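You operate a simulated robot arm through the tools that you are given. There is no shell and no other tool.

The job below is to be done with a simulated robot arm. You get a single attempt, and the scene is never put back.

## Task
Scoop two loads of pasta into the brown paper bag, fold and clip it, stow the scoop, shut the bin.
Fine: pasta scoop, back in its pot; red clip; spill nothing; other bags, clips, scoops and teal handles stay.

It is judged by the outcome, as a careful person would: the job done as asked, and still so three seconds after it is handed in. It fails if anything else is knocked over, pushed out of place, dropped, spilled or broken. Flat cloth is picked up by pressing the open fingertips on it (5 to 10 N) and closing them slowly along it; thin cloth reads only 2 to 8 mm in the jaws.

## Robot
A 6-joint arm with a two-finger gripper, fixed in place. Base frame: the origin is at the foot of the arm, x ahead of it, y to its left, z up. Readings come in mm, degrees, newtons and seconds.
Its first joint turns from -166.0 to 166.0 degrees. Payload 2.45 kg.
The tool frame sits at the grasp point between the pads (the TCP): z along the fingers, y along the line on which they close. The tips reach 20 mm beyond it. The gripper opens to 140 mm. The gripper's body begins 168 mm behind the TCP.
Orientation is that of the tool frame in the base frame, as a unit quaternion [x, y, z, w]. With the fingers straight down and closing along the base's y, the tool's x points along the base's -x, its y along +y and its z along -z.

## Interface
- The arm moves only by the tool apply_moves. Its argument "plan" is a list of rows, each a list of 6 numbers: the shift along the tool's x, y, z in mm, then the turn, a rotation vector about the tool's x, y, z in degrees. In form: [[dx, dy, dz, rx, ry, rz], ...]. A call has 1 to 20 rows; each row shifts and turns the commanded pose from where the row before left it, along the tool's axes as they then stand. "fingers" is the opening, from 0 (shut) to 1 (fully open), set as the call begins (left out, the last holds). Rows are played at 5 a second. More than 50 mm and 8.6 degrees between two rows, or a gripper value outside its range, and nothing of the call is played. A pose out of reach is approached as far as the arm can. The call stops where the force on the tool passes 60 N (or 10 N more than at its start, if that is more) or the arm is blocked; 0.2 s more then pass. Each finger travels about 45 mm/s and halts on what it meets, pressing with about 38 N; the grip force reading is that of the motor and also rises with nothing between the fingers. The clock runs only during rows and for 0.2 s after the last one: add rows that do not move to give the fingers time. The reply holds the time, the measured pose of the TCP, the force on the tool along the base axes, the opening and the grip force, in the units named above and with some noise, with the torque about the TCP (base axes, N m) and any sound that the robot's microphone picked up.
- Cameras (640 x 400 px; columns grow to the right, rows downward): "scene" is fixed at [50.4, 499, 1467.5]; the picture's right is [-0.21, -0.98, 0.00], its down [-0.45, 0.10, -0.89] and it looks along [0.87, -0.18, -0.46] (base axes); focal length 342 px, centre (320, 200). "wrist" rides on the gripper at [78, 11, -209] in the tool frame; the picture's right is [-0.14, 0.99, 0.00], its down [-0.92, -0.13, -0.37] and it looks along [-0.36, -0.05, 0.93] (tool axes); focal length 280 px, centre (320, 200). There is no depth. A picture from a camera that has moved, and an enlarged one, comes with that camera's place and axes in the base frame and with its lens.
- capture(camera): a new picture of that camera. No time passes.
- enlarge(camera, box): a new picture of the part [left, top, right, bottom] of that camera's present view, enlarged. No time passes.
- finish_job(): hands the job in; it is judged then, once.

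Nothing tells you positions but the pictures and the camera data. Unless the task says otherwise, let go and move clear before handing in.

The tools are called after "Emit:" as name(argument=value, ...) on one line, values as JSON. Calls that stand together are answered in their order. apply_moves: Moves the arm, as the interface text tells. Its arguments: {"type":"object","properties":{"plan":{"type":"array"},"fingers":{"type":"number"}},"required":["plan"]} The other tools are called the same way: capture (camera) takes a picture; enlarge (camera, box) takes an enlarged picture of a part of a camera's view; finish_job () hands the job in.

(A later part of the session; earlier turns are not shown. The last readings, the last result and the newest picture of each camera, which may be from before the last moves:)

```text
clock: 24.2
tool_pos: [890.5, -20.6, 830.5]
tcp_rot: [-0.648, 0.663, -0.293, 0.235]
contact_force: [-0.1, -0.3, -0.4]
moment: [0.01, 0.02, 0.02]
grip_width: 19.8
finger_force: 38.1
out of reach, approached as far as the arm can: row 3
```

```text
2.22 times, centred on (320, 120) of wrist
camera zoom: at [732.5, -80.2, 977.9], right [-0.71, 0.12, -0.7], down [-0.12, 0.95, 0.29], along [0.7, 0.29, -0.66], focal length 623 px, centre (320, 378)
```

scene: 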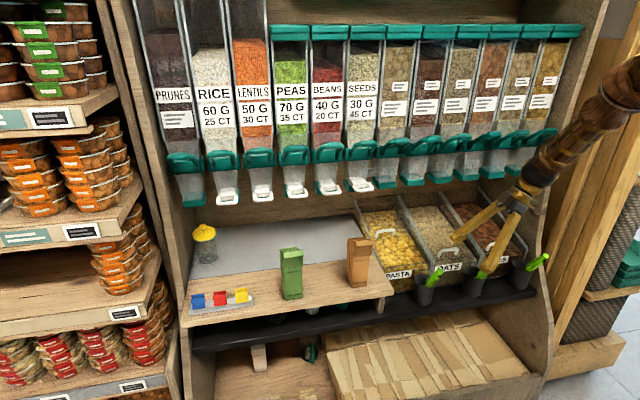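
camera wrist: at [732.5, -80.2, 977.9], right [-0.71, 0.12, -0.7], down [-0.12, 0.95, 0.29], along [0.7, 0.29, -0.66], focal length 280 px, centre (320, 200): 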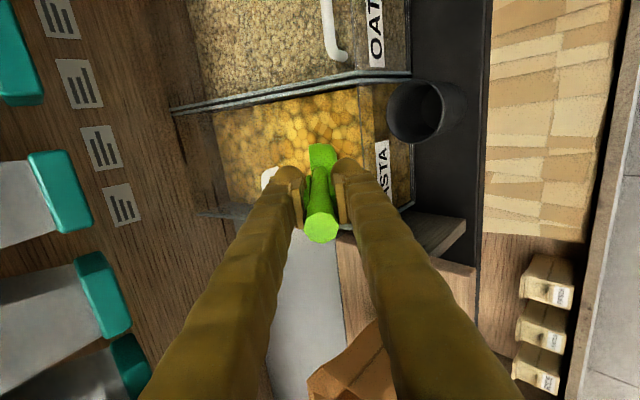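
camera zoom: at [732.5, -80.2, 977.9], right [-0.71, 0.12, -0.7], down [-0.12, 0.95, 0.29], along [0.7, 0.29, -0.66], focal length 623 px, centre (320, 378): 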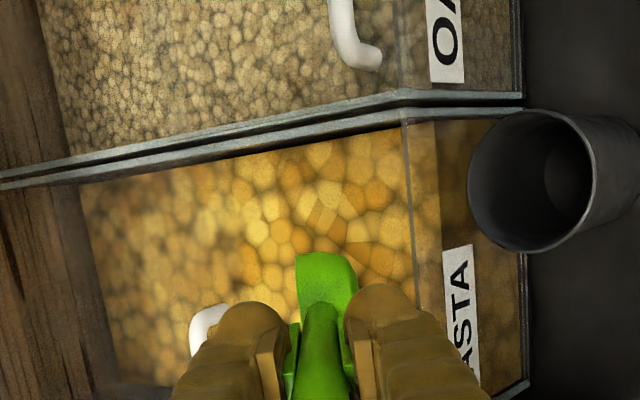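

I'm hovering well above the pasta, tilted 45°. I'll go forward a bit and down until the tip touches the surface, watching the force.

Emit:
apply_moves(plan=[[-0.6, -8.6, 8.3, 0, 0, 0], [-0.6, -8.7, 8.3, 0, 0, 0], [-0.6, 6.3, 6.5, 0, 0, 0], [-0.6, 6.3, 6.5, 0, 0, 0], [-0.6, 6.3, 6.5, 0, 0, 0], [-0.6, 6.3, 6.5, 0, 0, 0], [0, 0, 0, 0, 0, 0]])

Emit:
enlarge(camera="scene", box=[350, 180, 450, 280])

Emit:
enlarge(camera="wrist", box=[200, 30, 440, 210])

```text
clock: 25.8
tool_pos: [914.7, -18.3, 793.3]
tcp_rot: [-0.648, 0.662, -0.295, 0.234]
contact_force: [0.0, -0.8, -0.6]
moment: [0.05, 0.0, -0.02]
grip_width: 19.7
finger_force: 38.3
```

```text
4.00 times, centred on (400, 230) of scene
camera zoom: at [50.4, 499.0, 1467.5], right [-0.21, -0.98, 0.0], down [-0.45, 0.1, -0.89], along [0.87, -0.18, -0.46], focal length 1367 px, centre (0, 80)
```

zoom: 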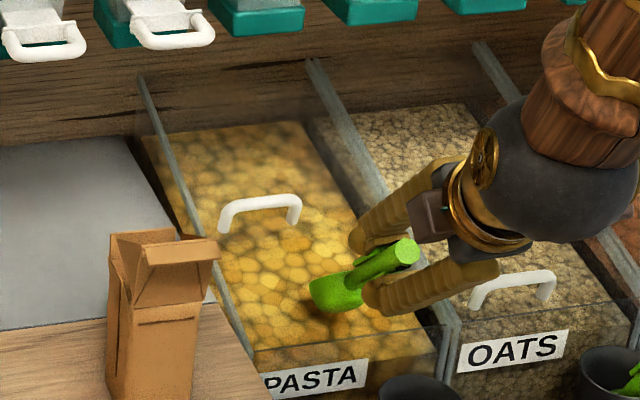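

```text
2.22 times, centred on (320, 120) of wrist
camera zoom: at [756.9, -77.5, 942.7], right [-0.71, 0.12, -0.7], down [-0.11, 0.95, 0.29], along [0.7, 0.28, -0.66], focal length 623 px, centre (320, 378)
```

zoom: 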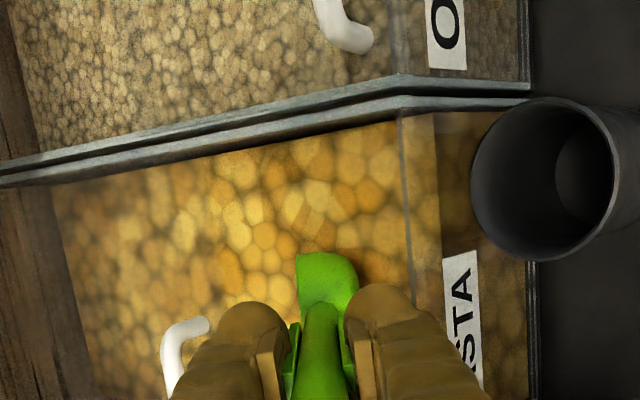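

Emit:
apply_moves(plan=[[-0.6, 5.5, 5.7, 0, 0, 0], [-0.6, 5.5, 5.7, 0, 0, 0], [0, 0, 0, 0, 0, 0]])

Emit:
enlarge(camera="scene", box=[350, 180, 450, 280])

```text
clock: 26.6
tool_pos: [914.0, -17.4, 778.7]
tcp_rot: [-0.647, 0.664, -0.295, 0.232]
contact_force: [-0.7, -0.1, 0.2]
moment: [-0.01, 0.04, 0.0]
grip_width: 19.8
finger_force: 38.1
```

```text
4.00 times, centred on (400, 230) of scene
camera zoom: at [50.4, 499.0, 1467.5], right [-0.21, -0.98, 0.0], down [-0.45, 0.1, -0.89], along [0.87, -0.18, -0.46], focal length 1367 px, centre (0, 80)
```

zoom: 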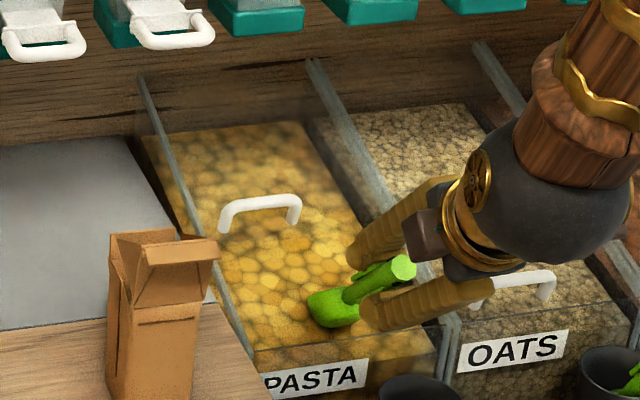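

Emit:
apply_moves(plan=[[-0.6, 5.5, 5.7, 0, 0, 0], [-0.6, 5.5, 5.7, 0, 0, 0], [0, 0, 0, 0, 0, 0]])

Emit:
enlarge(camera="scene", box=[350, 180, 450, 280])

Emit:
enlarge(camera="wrist", box=[200, 30, 440, 210])

```text
clock: 27.4
tool_pos: [915.6, -14.9, 763.1]
tcp_rot: [-0.648, 0.663, -0.296, 0.231]
contact_force: [0.6, -0.5, 0.0]
moment: [0.0, 0.03, -0.03]
grip_width: 19.7
finger_force: 38.0
out of reach, approached as far as the arm can: row 2
```

```text
4.00 times, centred on (400, 230) of scene
camera zoom: at [50.4, 499.0, 1467.5], right [-0.21, -0.98, 0.0], down [-0.45, 0.1, -0.89], along [0.87, -0.18, -0.46], focal length 1367 px, centre (0, 80)
```

zoom: 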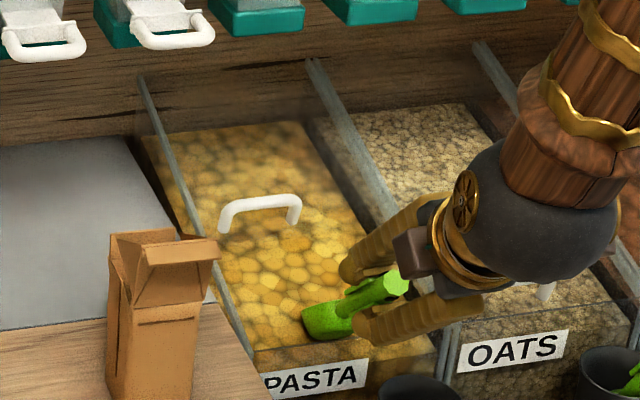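

```text
2.22 times, centred on (320, 120) of wrist
camera zoom: at [758.2, -71.9, 911.7], right [-0.71, 0.12, -0.69], down [-0.11, 0.95, 0.28], along [0.7, 0.28, -0.66], focal length 623 px, centre (320, 378)
```

zoom: 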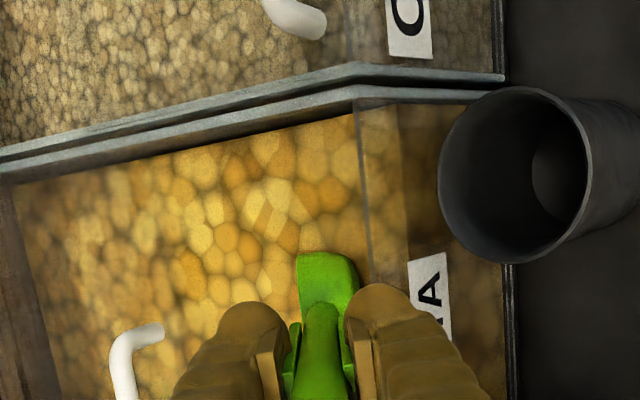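

The tip is reaching the pasta surface at roughly z ≈ 665. I'll go deeper, moving slightly forward so the handle stays clear of the front panel.

Emit:
apply_moves(plan=[[0.6, 2.7, 7.1, 0, 0, 0], [0.6, 2.7, 7.1, 0, 0, 0], [0.6, 2.7, 7.1, 0, 0, 0], [0, 0, 0, 0, 0, 0]])

Emit:
enlarge(camera="scene", box=[350, 180, 450, 280])

Emit:
enlarge(camera="wrist", box=[200, 30, 440, 210])

```text
clock: 28.4
tool_pos: [927.0, -10.3, 745.1]
tcp_rot: [-0.647, 0.663, -0.296, 0.232]
contact_force: [0.1, -0.3, 0.4]
moment: [-0.05, 0.05, -0.03]
grip_width: 19.8
finger_force: 38.0
out of reach, approached as far as the arm can: row 2
```

```text
4.00 times, centred on (400, 230) of scene
camera zoom: at [50.4, 499.0, 1467.5], right [-0.21, -0.98, 0.0], down [-0.45, 0.1, -0.89], along [0.87, -0.18, -0.46], focal length 1367 px, centre (0, 80)
```

zoom: 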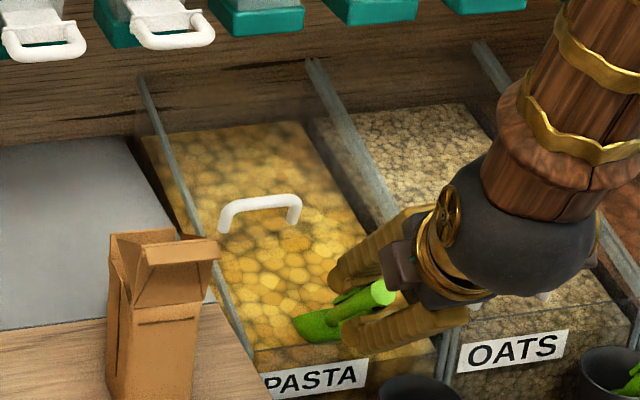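

```text
2.22 times, centred on (320, 120) of wrist
camera zoom: at [769.3, -68.5, 894.2], right [-0.71, 0.12, -0.69], down [-0.11, 0.95, 0.28], along [0.7, 0.28, -0.66], focal length 623 px, centre (320, 378)
```

zoom: 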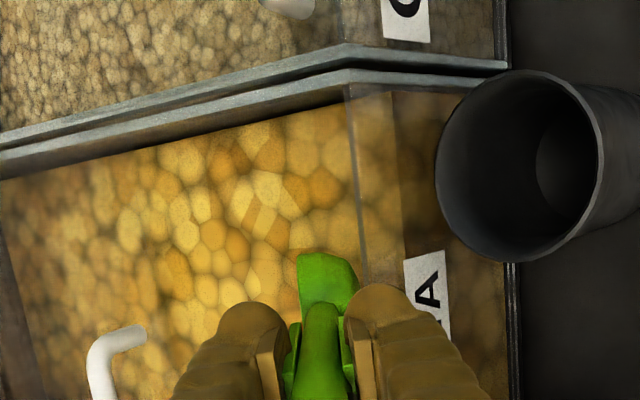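

The bowl is now biting into the pasta. I'll push slightly deeper and forward, then start levelling the scoop from 45° to 30° through the pasta.

Emit:
apply_moves(plan=[[0, 1, 6, 0, 0, 0], [0, 1, 6, 0, 0, 0], [0, 4.0, -0.7, 5, 0, 0], [0, 3.9, -1.0, 5, 0, 0], [0, 3.8, -1.4, 5, 0, 0], [0, 0, 0, 0, 0, 0]])

Emit:
enlarge(camera="scene", box=[350, 180, 450, 280])

Emit:
enlarge(camera="wrist", box=[200, 30, 440, 210])

```text
clock: 29.8
tool_pos: [931.4, 36.8, 741.6]
tcp_rot: [-0.607, 0.624, -0.386, 0.305]
contact_force: [-0.8, -1.5, 0.0]
moment: [0.0, 0.05, 0.01]
grip_width: 19.7
finger_force: 38.1
out of reach, approached as far as the arm can: row 1, 3, 4, 5
```

```text
4.00 times, centred on (400, 230) of scene
camera zoom: at [50.4, 499.0, 1467.5], right [-0.21, -0.98, 0.0], down [-0.45, 0.1, -0.89], along [0.87, -0.18, -0.46], focal length 1367 px, centre (0, 80)
```

zoom: 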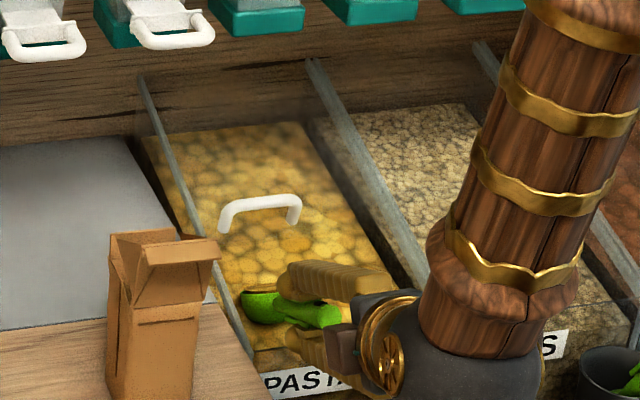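

```text
2.22 times, centred on (320, 120) of wrist
camera zoom: at [740.6, -17.7, 846.0], right [-0.51, 0.1, -0.86], down [-0.17, 0.96, 0.22], along [0.84, 0.26, -0.47], focal length 623 px, centre (320, 378)
```

zoom: 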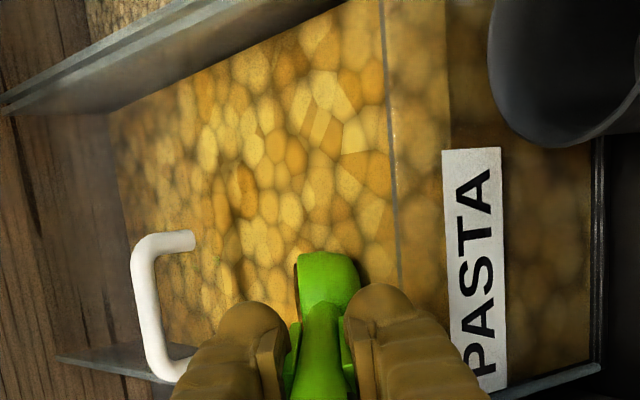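

The arm slid sideways to y ≈ 37 because a wrist joint is pinned. My guess is joint 4, which would limit how far the tool can point toward +y relative to the arm. I'll yaw the tool a bit toward -y to free it, keeping the bowl in place.

Emit:
apply_moves(plan=[[-2.4, 0.6, -1.4, -0.37, 3.62, 2.2], [-2.4, 0.6, -1.4, -0.37, 3.62, 2.2], [0, 0, 0, 0, 0, 0]])

Emit:
enlarge(camera="scene", box=[350, 180, 450, 280])

```text
clock: 30.6
tool_pos: [928.3, 41.0, 740.6]
tcp_rot: [-0.565, 0.662, -0.399, 0.288]
contact_force: [0.5, -1.1, 0.1]
moment: [-0.02, 0.08, 0.0]
grip_width: 20.2
finger_force: 38.4
```

```text
4.00 times, centred on (400, 230) of scene
camera zoom: at [50.4, 499.0, 1467.5], right [-0.21, -0.98, 0.0], down [-0.45, 0.1, -0.89], along [0.87, -0.18, -0.46], focal length 1367 px, centre (0, 80)
```

zoom: 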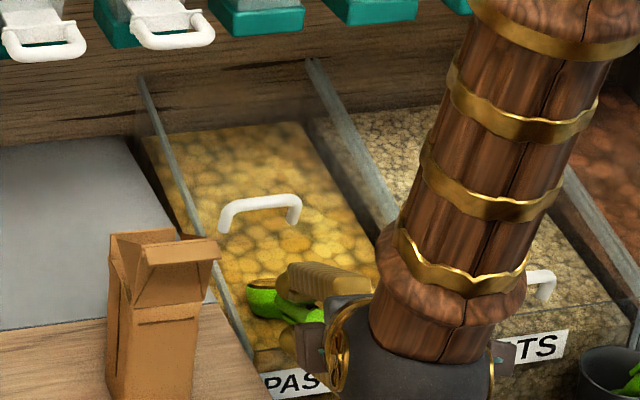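

Freed: the pose was reached exactly. I'll re-plunge at 45°, level in roll, and sweep forward through the pasta.

Emit:
apply_moves(plan=[[0, 0, 0, 0, 0, 4.7], [3, 1.0, -1.7, -7, 0, 0], [3, 1.2, -1.6, -7, 0, 0], [0, -8.8, 8.8, 0, 0, 0], [0, -8.8, 8.8, 0, 0, 0], [0, 0, 0, 0, 0, 0]])

Emit:
enlarge(camera="scene", box=[350, 180, 450, 280])

Emit:
capture(camera="wrist")

```text
clock: 32.0
tool_pos: [948.0, 30.0, 740.6]
tcp_rot: [-0.57, 0.727, -0.3, 0.236]
contact_force: [-0.2, -0.9, 0.1]
moment: [0.01, 0.02, -0.02]
grip_width: 19.8
finger_force: 38.2
```

```text
4.00 times, centred on (400, 230) of scene
camera zoom: at [50.4, 499.0, 1467.5], right [-0.21, -0.98, 0.0], down [-0.45, 0.1, -0.89], along [0.87, -0.18, -0.46], focal length 1367 px, centre (0, 80)
```

zoom: 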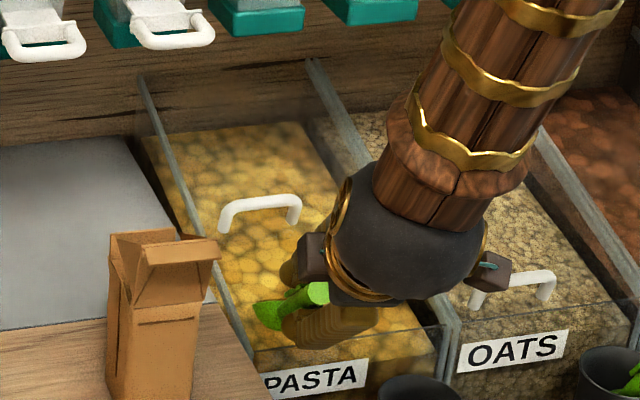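

```text
taken
camera wrist: at [777.5, -9.2, 880.2], right [-0.65, 0.3, -0.7], down [0.05, 0.93, 0.35], along [0.76, 0.19, -0.62], focal length 280 px, centre (320, 200)
```

wrist: 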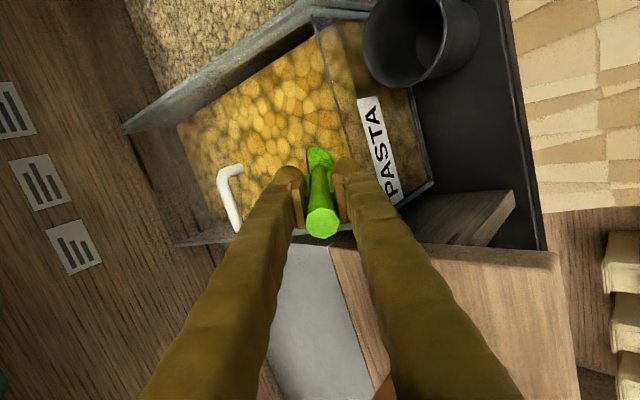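

The bowl is buried. Now I'll level it out through the pasta.

Emit:
apply_moves(plan=[[0, 6.8, -3.0, 5, 0, 0], [0, 5.8, -3.2, 5, 0, 0], [0, 4.6, -3.25, 5, 0, 0], [0, 4.9, -3.5, 5, 0, 0], [0, 3.5, -3.3, 5, 0, 0], [0, 3.4, -2.5, 5, 0, 0], [0, 3.1, -1.8, 5, 0, 0], [0, 1.9, -1.3, 5, 0, 0], [0, 0.8, -0.4, 5, 0, 0], [0, 0, 0, 0, 0, 0]])

Emit:
enlarge(camera="scene", box=[350, 180, 450, 280])

Emit:
capture(camera="wrist")

```text
clock: 34.2
tool_pos: [910.5, 39.7, 721.6]
tcp_rot: [-0.436, 0.557, -0.555, 0.438]
contact_force: [-2.7, 1.8, -8.7]
moment: [0.25, 1.29, 0.14]
grip_width: 20.5
finger_force: 37.7
```

```text
4.00 times, centred on (400, 230) of scene
camera zoom: at [50.4, 499.0, 1467.5], right [-0.21, -0.98, 0.0], down [-0.45, 0.1, -0.89], along [0.87, -0.18, -0.46], focal length 1367 px, centre (0, 80)
```

zoom: 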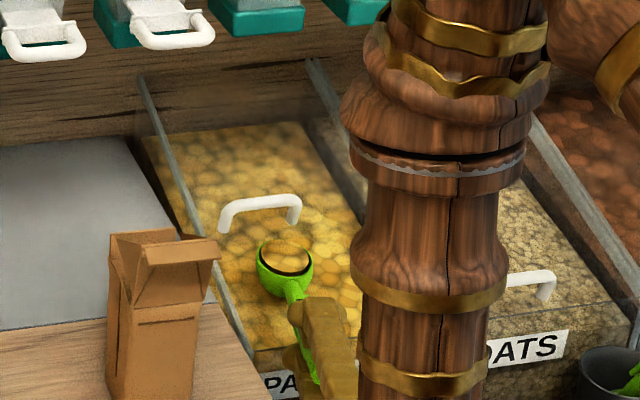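

```text
taken
camera wrist: at [688.8, 13.2, 710.9], right [0.03, 0.14, -0.99], down [-0.14, 0.98, 0.13], along [0.99, 0.13, 0.05], focal length 280 px, centre (320, 200)
```

wrist: 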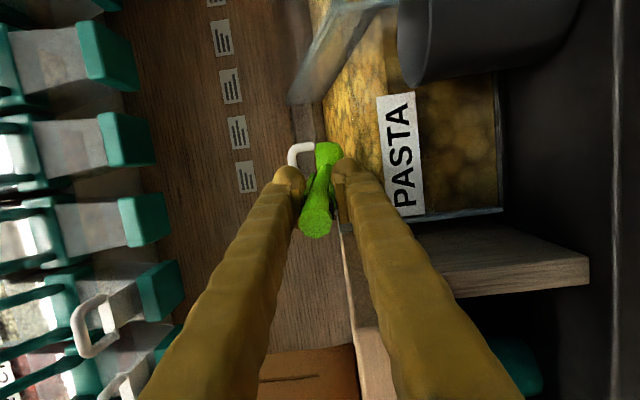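

The scoop holds pasta, but there's a downward load of about 9 N at the tip, so it must be under the lid's front edge. I'll ease down a little and draw back before lifting.

Emit:
apply_moves(plan=[[0, 2, 0, 0, 0, 0], [0, 1.5, -3, 0, 0, 0], [0, 0, -6, 0, 0, 0], [0, 0, -6, 0, 0, 0], [0, 0, -6, 0, 0, 0], [0, 0, 0, 0, 0, 0]])

Emit:
enlarge(camera="scene", box=[350, 180, 450, 280])

Emit:
enlarge(camera="scene", box=[370, 210, 420, 250])

Emit:
capture(camera="wrist")

```text
clock: 35.6
tool_pos: [891.3, 42.8, 720.4]
tcp_rot: [-0.437, 0.556, -0.556, 0.437]
contact_force: [-0.3, 0.2, -0.6]
moment: [0.02, 0.03, -0.02]
grip_width: 19.9
finger_force: 37.8
```

```text
4.00 times, centred on (400, 230) of scene
camera zoom: at [50.4, 499.0, 1467.5], right [-0.21, -0.98, 0.0], down [-0.45, 0.1, -0.89], along [0.87, -0.18, -0.46], focal length 1367 px, centre (0, 80)
```

zoom: 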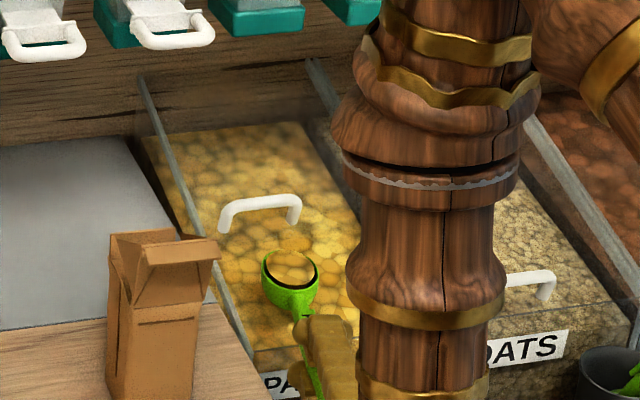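

```text
10.00 times, centred on (395, 230) of scene
camera zoom: at [50.4, 499.0, 1467.5], right [-0.21, -0.98, 0.0], down [-0.45, 0.1, -0.89], along [0.87, -0.18, -0.46], focal length 3417 px, centre (-430, -100)
```

zoom: 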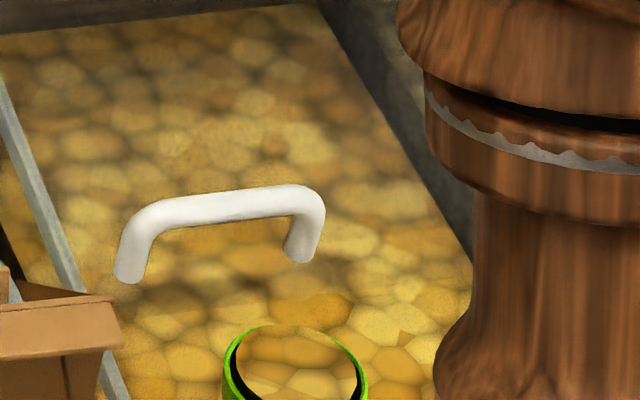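

```text
taken
camera wrist: at [667.9, 17.0, 708.7], right [0.03, 0.14, -0.99], down [-0.14, 0.98, 0.13], along [0.99, 0.13, 0.05], focal length 280 px, centre (320, 200)
```

wrist: 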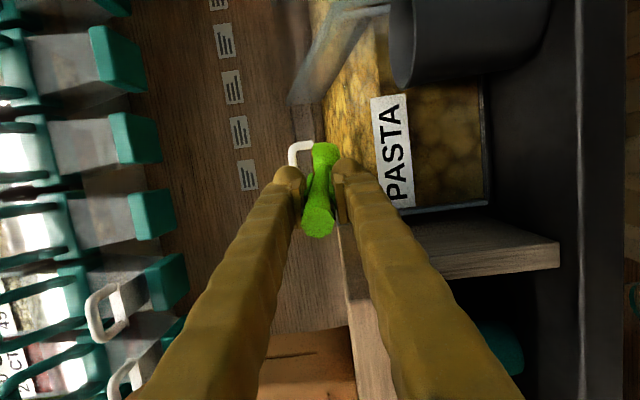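

Emit:
apply_moves(plan=[[0, 0, -3, 0, 0, 0], [0, 0, -3, 0, 0, 0], [0, -2, 0, 0, 0, 0], [0, -2, 0, 0, 0, 0], [0, -2, 0, 0, 0, 0], [0, 0, 0, 0, 0, 0]])

Emit:
enlarge(camera="scene", box=[370, 225, 410, 265])

Emit:
enlarge(camera="wrist", box=[270, 100, 420, 260])

```text
clock: 37.0
tool_pos: [886.7, 44.2, 724.2]
tcp_rot: [-0.436, 0.557, -0.556, 0.437]
contact_force: [0.2, -0.2, -0.6]
moment: [0.0, 0.02, -0.02]
grip_width: 19.8
finger_force: 38.1
```

```text
10.00 times, centred on (390, 245) of scene
camera zoom: at [50.4, 499.0, 1467.5], right [-0.21, -0.98, 0.0], down [-0.45, 0.1, -0.89], along [0.87, -0.18, -0.46], focal length 3417 px, centre (-380, -250)
```

zoom: 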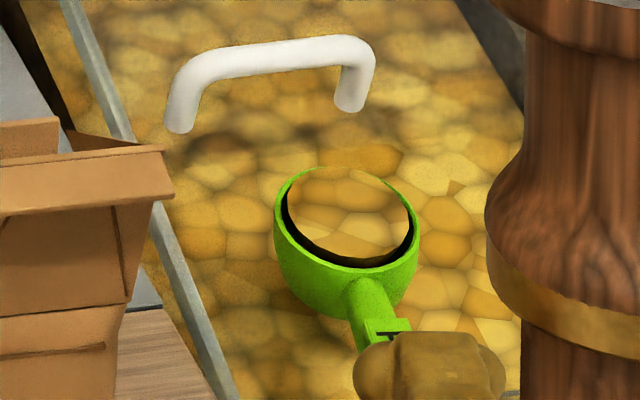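

```text
2.50 times, centred on (345, 180) of wrist
camera zoom: at [663.4, 18.8, 714.1], right [0.03, 0.14, -0.99], down [-0.14, 0.98, 0.13], along [0.99, 0.13, 0.05], focal length 701 px, centre (258, 250)
```

zoom: 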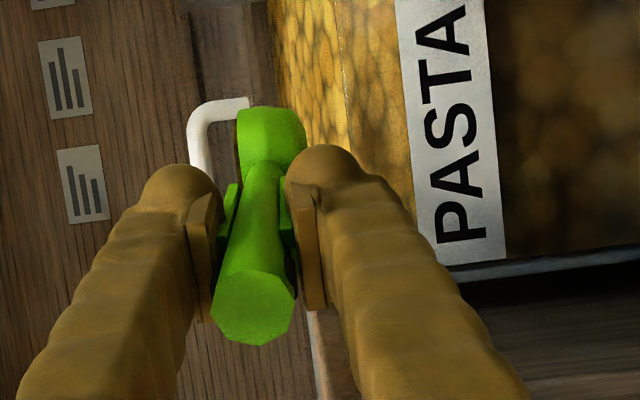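

A full load is visible in the bowl. I'll tip it up slightly for safe carrying and keep lifting gently.

Emit:
apply_moves(plan=[[0, 0, 0, 2, 0, 0], [0, 0, 0, 2, 0, 0], [0, 0, 0, 2, 0, 0], [0, -3, 0, 1, 0, 0], [0, -4, 0, 0, 0, 0], [0, -5, 0, 0, 0, 0], [0, 0, 0, 0, 0, 0]])

Emit:
enlarge(camera="scene", box=[370, 225, 410, 265])

```text
clock: 38.6
tool_pos: [883.8, 45.3, 736.6]
tcp_rot: [0.409, -0.521, 0.588, -0.463]
contact_force: [-0.2, 0.4, -0.3]
moment: [-0.01, 0.05, 0.01]
grip_width: 20.0
finger_force: 37.8
```

```text
10.00 times, centred on (390, 245) of scene
camera zoom: at [50.4, 499.0, 1467.5], right [-0.21, -0.98, 0.0], down [-0.45, 0.1, -0.89], along [0.87, -0.18, -0.46], focal length 3417 px, centre (-380, -250)
```

zoom: 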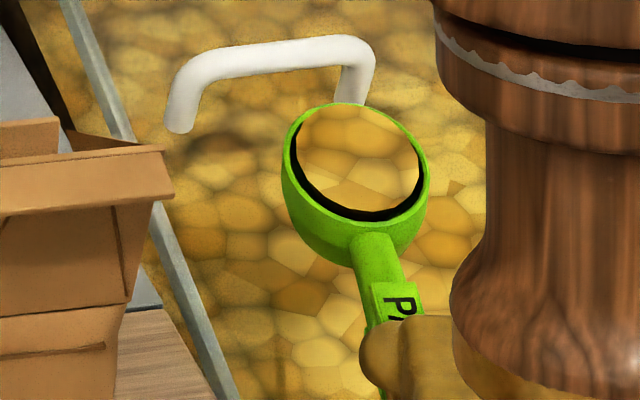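

The load is secure in the round bowl. I'll examine the bag mouth closely before moving.

Emit:
enlarge(camera="scene", box=[335, 225, 395, 295])

Emit:
enlarge(camera="scene", box=[340, 230, 380, 255])

Emit:
capture(camera="scene")

```text
5.71 times, centred on (365, 260) of scene
camera zoom: at [50.4, 499.0, 1467.5], right [-0.21, -0.98, 0.0], down [-0.45, 0.1, -0.89], along [0.87, -0.18, -0.46], focal length 1953 px, centre (63, -143)
```

zoom: 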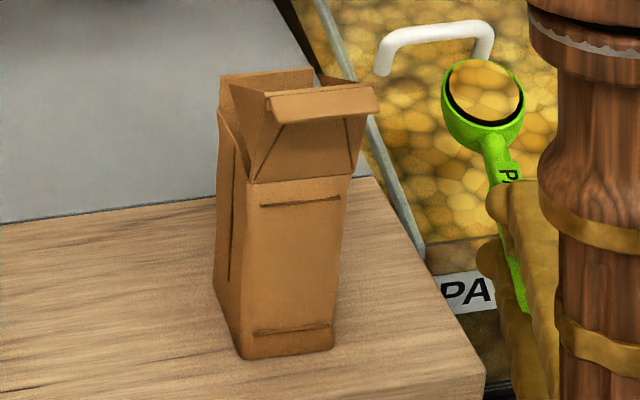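

```text
16.00 times, centred on (360, 242) of scene
camera zoom: at [50.4, 499.0, 1467.5], right [-0.21, -0.98, 0.0], down [-0.45, 0.1, -0.89], along [0.87, -0.18, -0.46], focal length 5468 px, centre (-320, -480)
```

zoom: 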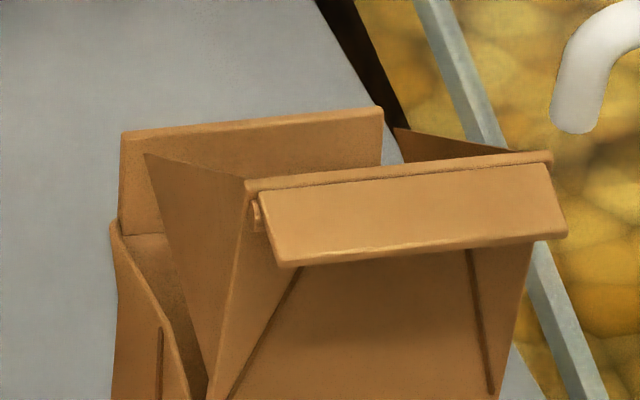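

```text
taken
```

scene: 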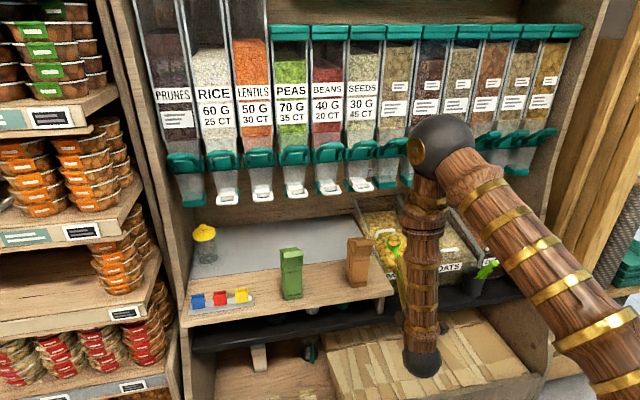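

The bag base is about 54 mm square, centred at (888, 198) on the shelf at z ≈ 700. Its back edge top is near (915, 198, 856), and the front panel flares toward the robot to a lip near (822, 198, 903), making a chute. I'll lift the loaded scoop slowly, well clear, then retreat.

Emit:
apply_moves(plan=[[0, -5, 0.6, 0, 0, 0], [0, -8, 1, 0, 0, 0], [0, -11, 1.4, 0, 0, 0], [0, -14, 1.7, 0, 0, 0], [0, -16, 2, 0, 0, 0], [0, -18, 2.2, 0, 0, 0], [0, -20, 2.5, 0, 0, 0], [0, -20, 2.5, 0, 0, 0], [0, -20, 2.5, 0, 0, 0], [0, -20, 2.5, 0, 0, 0], [0, -20, 2.5, 0, 0, 0], [0, -18, 2.2, 0, 0, 0], [0, -14, 1.7, 0, 0, 0], [0, -9, 1.1, 0, 0, 0], [0, -5, 0.6, 0, 0, 0], [0, 0, 0, 0, 0, 0]])

Emit:
capture(camera="scene")

Emit:
enlarge(camera="scene", box=[350, 150, 430, 200])

```text
clock: 42.0
tool_pos: [884.0, 44.7, 956.4]
tcp_rot: [0.409, -0.522, 0.588, -0.463]
contact_force: [-1.9, -0.7, -12.3]
moment: [0.27, 1.72, -0.05]
grip_width: 23.5
finger_force: 38.0
```

```text
taken
```

scene: 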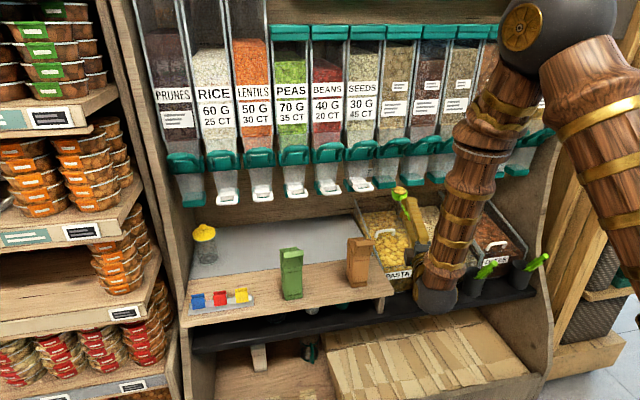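

```text
8.00 times, centred on (390, 175) of scene
camera zoom: at [50.4, 499.0, 1467.5], right [-0.21, -0.98, 0.0], down [-0.45, 0.1, -0.89], along [0.87, -0.18, -0.46], focal length 2734 px, centre (-240, 400)
```

zoom: 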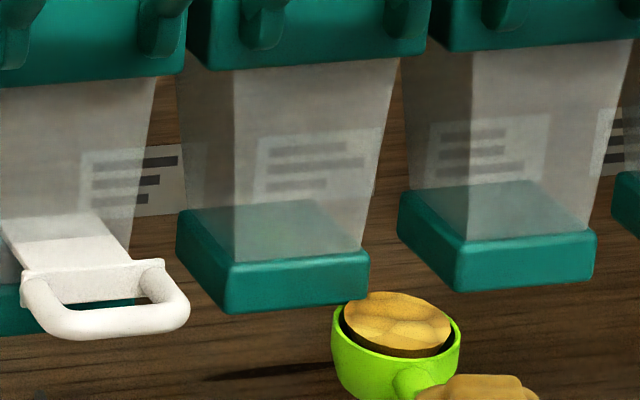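

The bowl tip has touched the underside of a dispenser spout, so I'll lower it straight away.

Emit:
apply_moves(plan=[[0, 4, -0.5, 0, 0, 0], [0, 7, -0.9, 0, 0, 0], [0, 9, -1.1, 0, 0, 0], [0, 0, 0, 0, 0, 0]])

Emit:
enlarge(camera="scene", box=[360, 150, 450, 250])

Emit:
enlarge(camera="scene", box=[370, 175, 420, 215])

Emit:
capture(camera="wrist")

```text
clock: 43.0
tool_pos: [884.2, 45.4, 937.1]
tcp_rot: [0.409, -0.522, 0.589, -0.463]
contact_force: [0.0, 0.2, -1.0]
moment: [0.0, 0.03, 0.02]
grip_width: 19.9
finger_force: 37.8
```

```text
4.00 times, centred on (405, 200) of scene
camera zoom: at [50.4, 499.0, 1467.5], right [-0.21, -0.98, 0.0], down [-0.45, 0.1, -0.89], along [0.87, -0.18, -0.46], focal length 1367 px, centre (-20, 200)
```

zoom: 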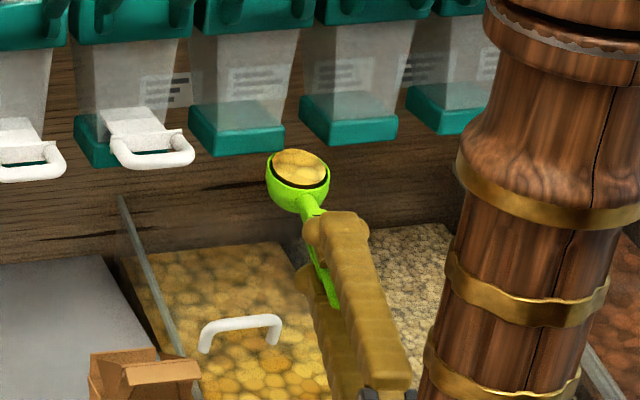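

```text
10.00 times, centred on (395, 195) of scene
camera zoom: at [50.4, 499.0, 1467.5], right [-0.21, -0.98, 0.0], down [-0.45, 0.1, -0.89], along [0.87, -0.18, -0.46], focal length 3417 px, centre (-430, 250)
```

zoom: 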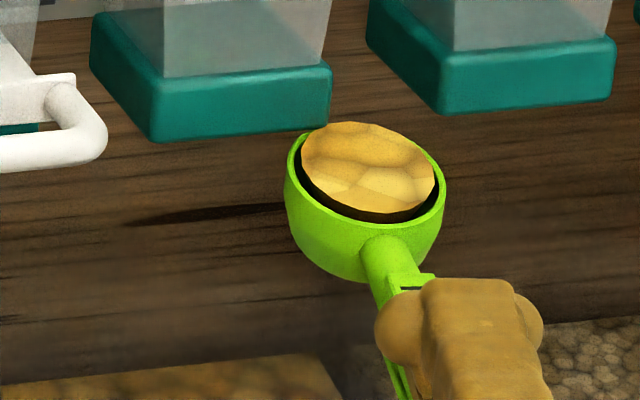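

```text
taken
camera wrist: at [664.3, 18.4, 900.5], right [0.15, 0.11, -0.98], down [-0.15, 0.98, 0.08], along [0.98, 0.14, 0.16], focal length 280 px, centre (320, 200)
```

wrist: 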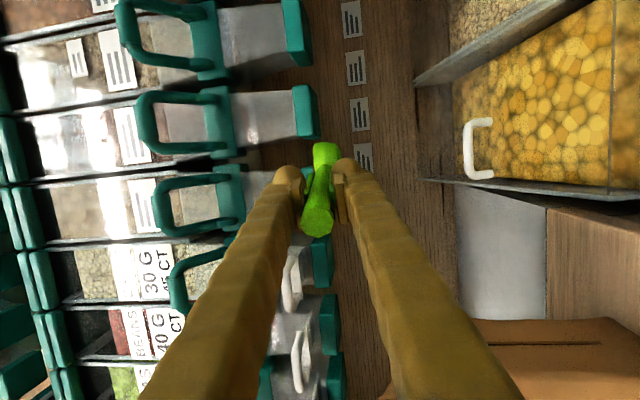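

Free again and the load is intact. I'll retreat straight back at this height.

Emit:
apply_moves(plan=[[1.9, -0.9, -7.7, 0, 0, 0], [3.3, -1.7, -13.5, 0, 0, 0], [4.2, -2.1, -17.3, 0, 0, 0], [4.7, -2.4, -19.3, 0, 0, 0], [4.7, -2.4, -19.3, 0, 0, 0], [4.7, -2.4, -19.3, 0, 0, 0], [4.7, -2.4, -19.3, 0, 0, 0], [4.2, -2.1, -17.3, 0, 0, 0], [2.8, -1.4, -11.6, 0, 0, 0], [0, 0, 0, 0, 0, 0]])

Emit:
capture(camera="scene")

Emit:
enlarge(camera="scene", box=[350, 140, 430, 200])

```text
clock: 45.2
tool_pos: [780.6, 53.6, 934.7]
tcp_rot: [0.408, -0.522, 0.589, -0.462]
contact_force: [0.3, -0.2, -0.7]
moment: [0.03, 0.09, -0.02]
grip_width: 19.8
finger_force: 37.5
out of reach, approached as far as the arm can: row 7, 8, 9
```

```text
taken
```

scene: 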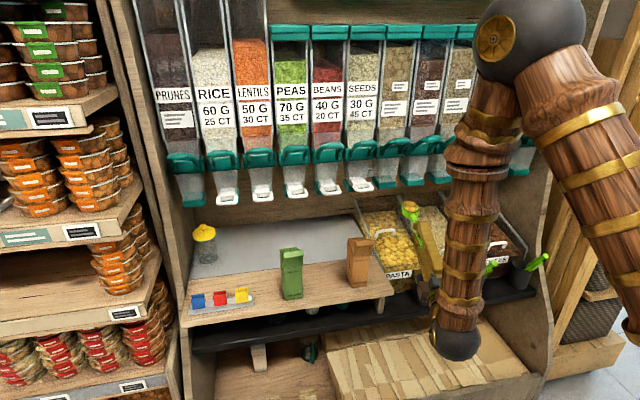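

```text
6.67 times, centred on (390, 170) of scene
camera zoom: at [50.4, 499.0, 1467.5], right [-0.21, -0.98, 0.0], down [-0.45, 0.1, -0.89], along [0.87, -0.18, -0.46], focal length 2278 px, centre (-147, 400)
```

zoom: 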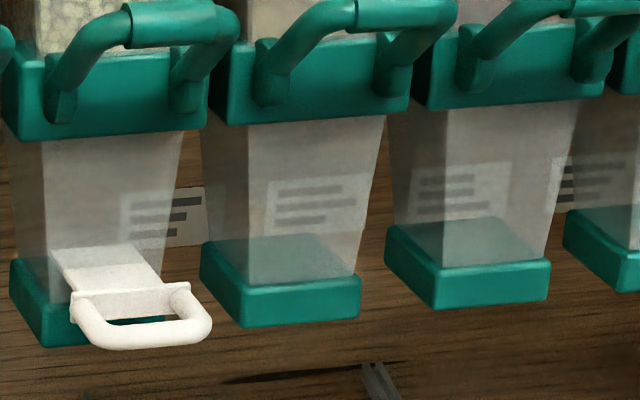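

Reach limits stop the retreat at x ≈ 780 here. I'll slide toward +y, which opens up room, then draw back further.

Emit:
apply_moves(plan=[[-7.8, -0.2, -1.9, 0, 0, 0], [-14.6, -0.4, -3.5, 0, 0, 0], [-19.4, -0.5, -4.7, 0, 0, 0], [-19.4, -0.5, -4.7, 0, 0, 0], [-19.4, -0.5, -4.7, 0, 0, 0], [-19.4, -0.5, -4.7, 0, 0, 0], [-13.4, -1.5, -12.4, 0, 0, 0], [-13.4, -1.5, -12.4, 0, 0, 0], [-13.4, -1.5, -12.4, 0, 0, 0], [-13.4, -1.5, -12.4, 0, 0, 0], [-7, -0.8, -6, 0, 0, 0], [0, 0, 0, 0, 0, 0]])

Emit:
capture(camera="scene")

Emit:
enlarge(camera="scene", box=[320, 190, 400, 260])

```text
clock: 47.8
tool_pos: [740.8, 228.7, 932.6]
tcp_rot: [0.409, -0.522, 0.589, -0.463]
contact_force: [0.0, 0.6, -1.0]
moment: [-0.02, 0.05, -0.03]
grip_width: 19.9
finger_force: 37.7
```

```text
taken
```

scene: 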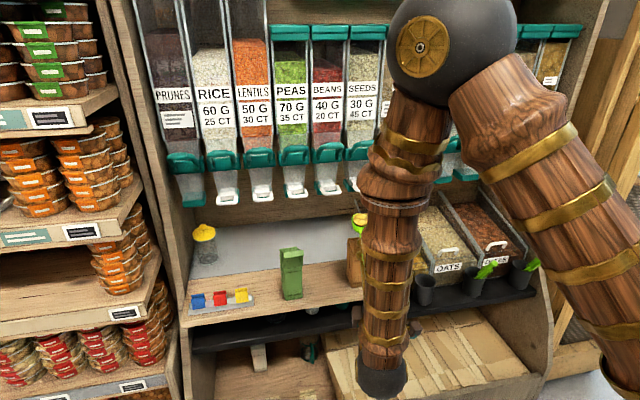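

```text
5.71 times, centred on (360, 225) of scene
camera zoom: at [50.4, 499.0, 1467.5], right [-0.21, -0.98, 0.0], down [-0.45, 0.1, -0.89], along [0.87, -0.18, -0.46], focal length 1953 px, centre (91, 57)
```

zoom: 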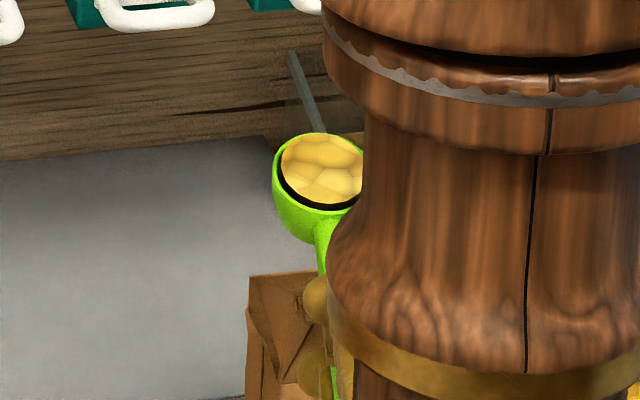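

Emit:
capture(camera="wrist")

Emit:
enlarge(camera="wrist", box=[260, 80, 500, 260])

```text
taken
camera wrist: at [521.1, 202.4, 896.4], right [0.15, 0.11, -0.98], down [-0.15, 0.98, 0.08], along [0.98, 0.14, 0.16], focal length 280 px, centre (320, 200)
```

wrist: 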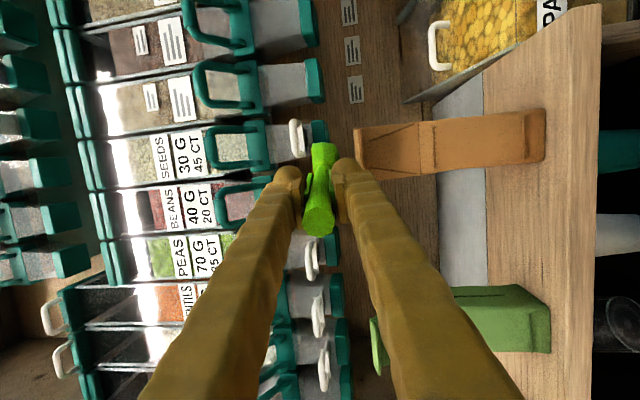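

```text
2.22 times, centred on (380, 170) of wrist
camera zoom: at [521.1, 202.4, 896.4], right [0.15, 0.11, -0.98], down [-0.15, 0.98, 0.08], along [0.98, 0.14, 0.16], focal length 623 px, centre (187, 267)
```

zoom: 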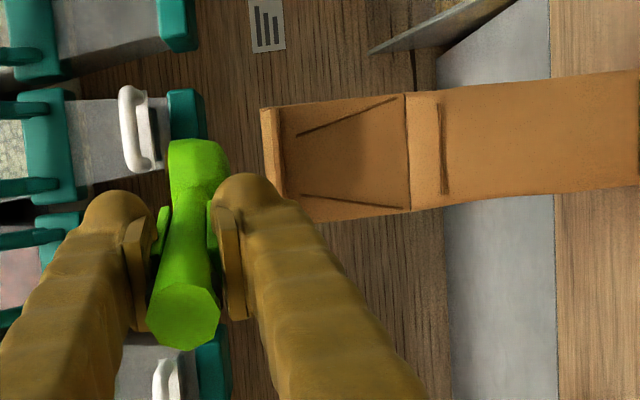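

The bowl is above the bag chute. From this view I place the bag centre at y ≈ 200 and the bowl at y ≈ 203. I'll tilt gently, rotating about the tip while lowering it into the chute, and check alignment before it pours.

Emit:
apply_moves(plan=[[1, -5.1, 0.8, -4.25, 0, 0], [1, -5.2, 0.4, -4.25, 0, 0], [0, -4.95, 2.1, -5, 0, 0], [0, -5.1, 1.6, -5, 0, 0], [0, 0, 0, 0, 0, 0]])

Emit:
enlarge(camera="scene", box=[320, 190, 400, 260])

Emit:
enlarge(camera="wrist", box=[260, 80, 500, 260])

```text
clock: 49.0
tool_pos: [744.6, 225.1, 954.1]
tcp_rot: [-0.478, 0.61, -0.497, 0.391]
contact_force: [0.4, -0.8, -0.7]
moment: [0.0, 0.04, 0.02]
grip_width: 19.7
finger_force: 38.4
```

```text
5.71 times, centred on (360, 225) of scene
camera zoom: at [50.4, 499.0, 1467.5], right [-0.21, -0.98, 0.0], down [-0.45, 0.1, -0.89], along [0.87, -0.18, -0.46], focal length 1953 px, centre (91, 57)
```

zoom: 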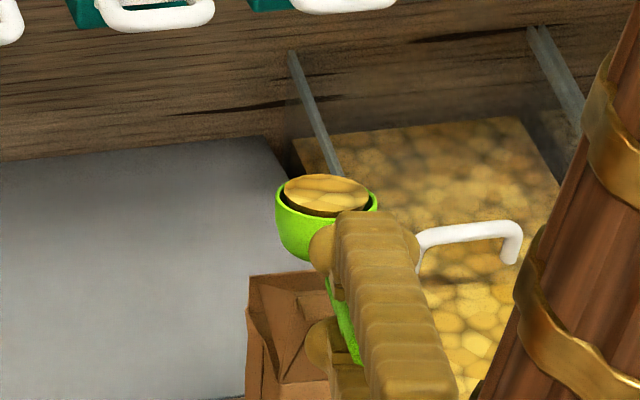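

```text
2.22 times, centred on (380, 170) of wrist
camera zoom: at [524.6, 198.7, 985.2], right [-0.16, 0.18, -0.97], down [-0.11, 0.97, 0.2], along [0.98, 0.14, -0.14], focal length 623 px, centre (187, 267)
```

zoom: 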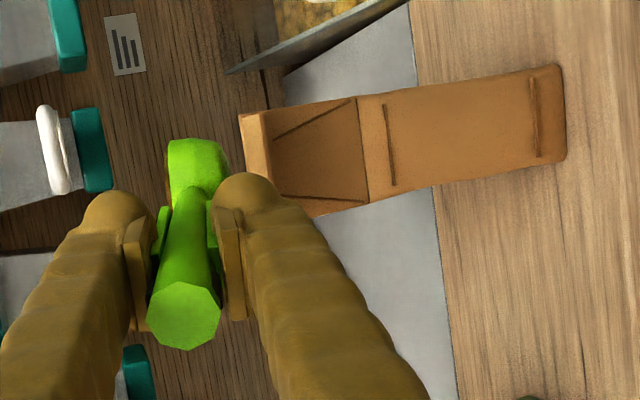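

Emit:
apply_moves(plan=[[-1.2, -5.7, 1.6, -3.5, 0, 0], [-1.3, -5.8, 1.8, -3.5, 0, 0], [0, -7.1, 2.0, -4, 0, 0], [0, 0, 0, 0, 0, 0]])

Emit:
enlarge(camera="scene", box=[320, 190, 400, 260])

Emit:
enlarge(camera="wrist", box=[260, 80, 500, 260])

```text
clock: 50.0
tool_pos: [754.4, 225.7, 971.2]
tcp_rot: [-0.514, 0.654, -0.435, 0.343]
contact_force: [0.2, -0.2, 0.4]
moment: [0.01, 0.06, 0.01]
grip_width: 19.7
finger_force: 37.6
```

```text
5.71 times, centred on (360, 225) of scene
camera zoom: at [50.4, 499.0, 1467.5], right [-0.21, -0.98, 0.0], down [-0.45, 0.1, -0.89], along [0.87, -0.18, -0.46], focal length 1953 px, centre (91, 57)
```

zoom: 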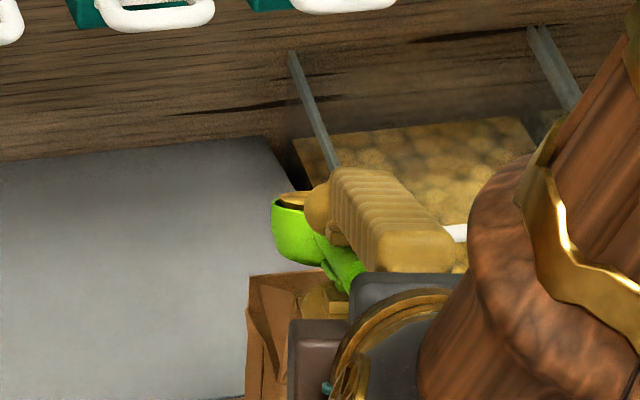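

```text
2.22 times, centred on (380, 170) of wrist
camera zoom: at [543.4, 196.0, 1040.9], right [-0.34, 0.23, -0.91], down [-0.07, 0.96, 0.26], along [0.94, 0.15, -0.31], focal length 623 px, centre (187, 267)
```

zoom: 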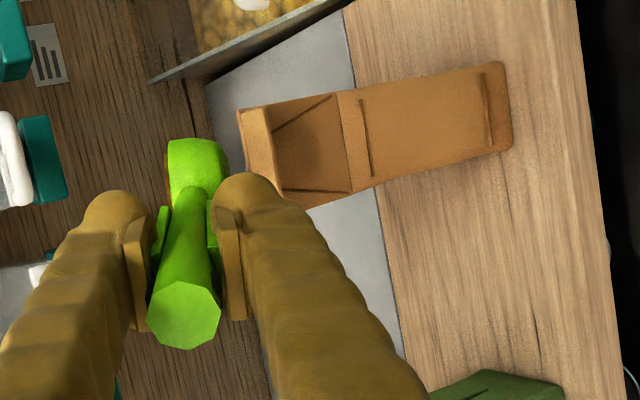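

Emit:
apply_moves(plan=[[0, -7.1, 2.3, -4, 0, 0], [0, -6.0, 3.2, -4, 0, 0], [0, -6.1, 3.6, -4, 0, 0], [0, 0, 0, 0, 0, 0]])

Emit:
enlarge(camera="scene", box=[320, 190, 400, 260])

Emit:
enlarge(camera="wrist", box=[260, 80, 500, 260])

```text
clock: 51.0
tool_pos: [772.0, 221.0, 984.2]
tcp_rot: [-0.547, 0.697, -0.365, 0.287]
contact_force: [0.4, -0.3, -0.3]
moment: [-0.01, 0.01, -0.01]
grip_width: 19.5
finger_force: 37.3
```

```text
5.71 times, centred on (360, 225) of scene
camera zoom: at [50.4, 499.0, 1467.5], right [-0.21, -0.98, 0.0], down [-0.45, 0.1, -0.89], along [0.87, -0.18, -0.46], focal length 1953 px, centre (91, 57)
```

zoom: 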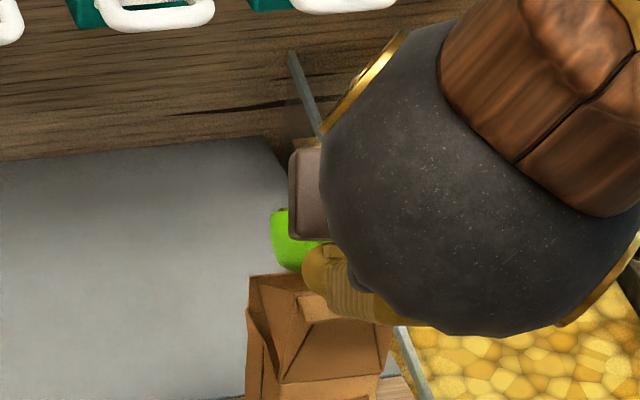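

```text
2.22 times, centred on (380, 170) of wrist
camera zoom: at [577.9, 187.4, 1093.7], right [-0.51, 0.27, -0.82], down [-0.01, 0.95, 0.32], along [0.86, 0.17, -0.48], focal length 623 px, centre (187, 267)
```

zoom: 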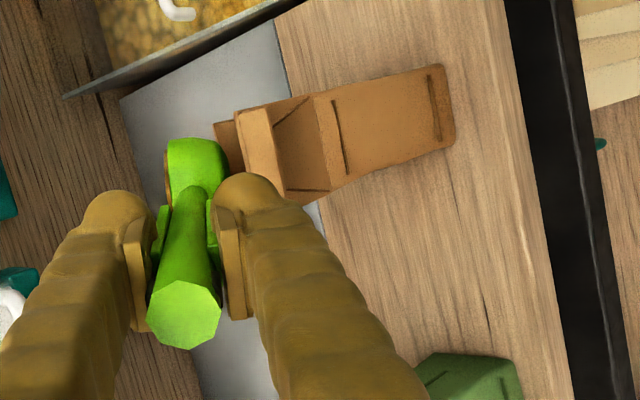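

The tip is over the mouth, inside the back edge. I'll continue tilting to pour.

Emit:
apply_moves(plan=[[0, -6.4, 3.8, -4, 0, 0], [0, -7.3, 3.5, -4, 0, 0], [0, -7.9, 3.4, -4, 0, 0], [0, 0, 0, 0, 0, 0]])

Emit:
enlarge(camera="scene", box=[320, 190, 400, 260])

Emit:
enlarge(camera="wrist", box=[260, 80, 500, 260])

```text
clock: 52.0
tool_pos: [791.7, 216.1, 994.0]
tcp_rot: [-0.574, 0.73, -0.29, 0.23]
contact_force: [-0.4, -1.1, -0.9]
moment: [-0.01, 0.0, -0.02]
grip_width: 19.6
finger_force: 38.1
```

```text
5.71 times, centred on (360, 225) of scene
camera zoom: at [50.4, 499.0, 1467.5], right [-0.21, -0.98, 0.0], down [-0.45, 0.1, -0.89], along [0.87, -0.18, -0.46], focal length 1953 px, centre (91, 57)
```

zoom: 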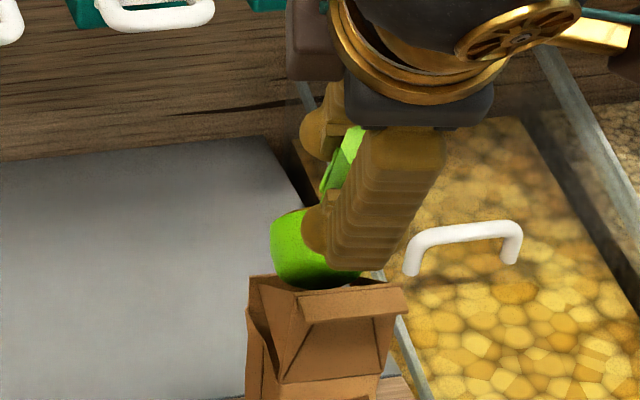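

```text
2.22 times, centred on (380, 170) of wrist
camera zoom: at [625.3, 175.7, 1137.9], right [-0.67, 0.31, -0.68], down [0.06, 0.93, 0.36], along [0.74, 0.2, -0.64], focal length 623 px, centre (187, 267)
```

zoom: 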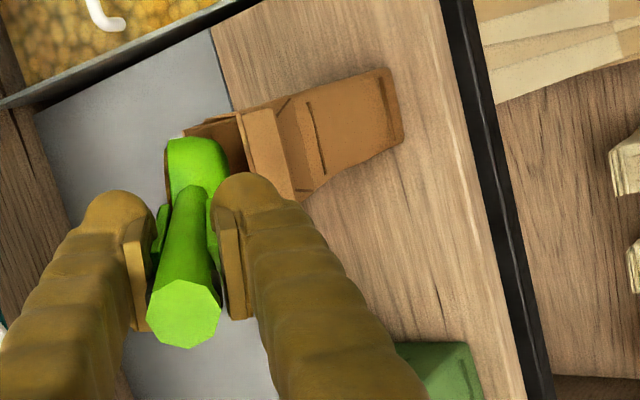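

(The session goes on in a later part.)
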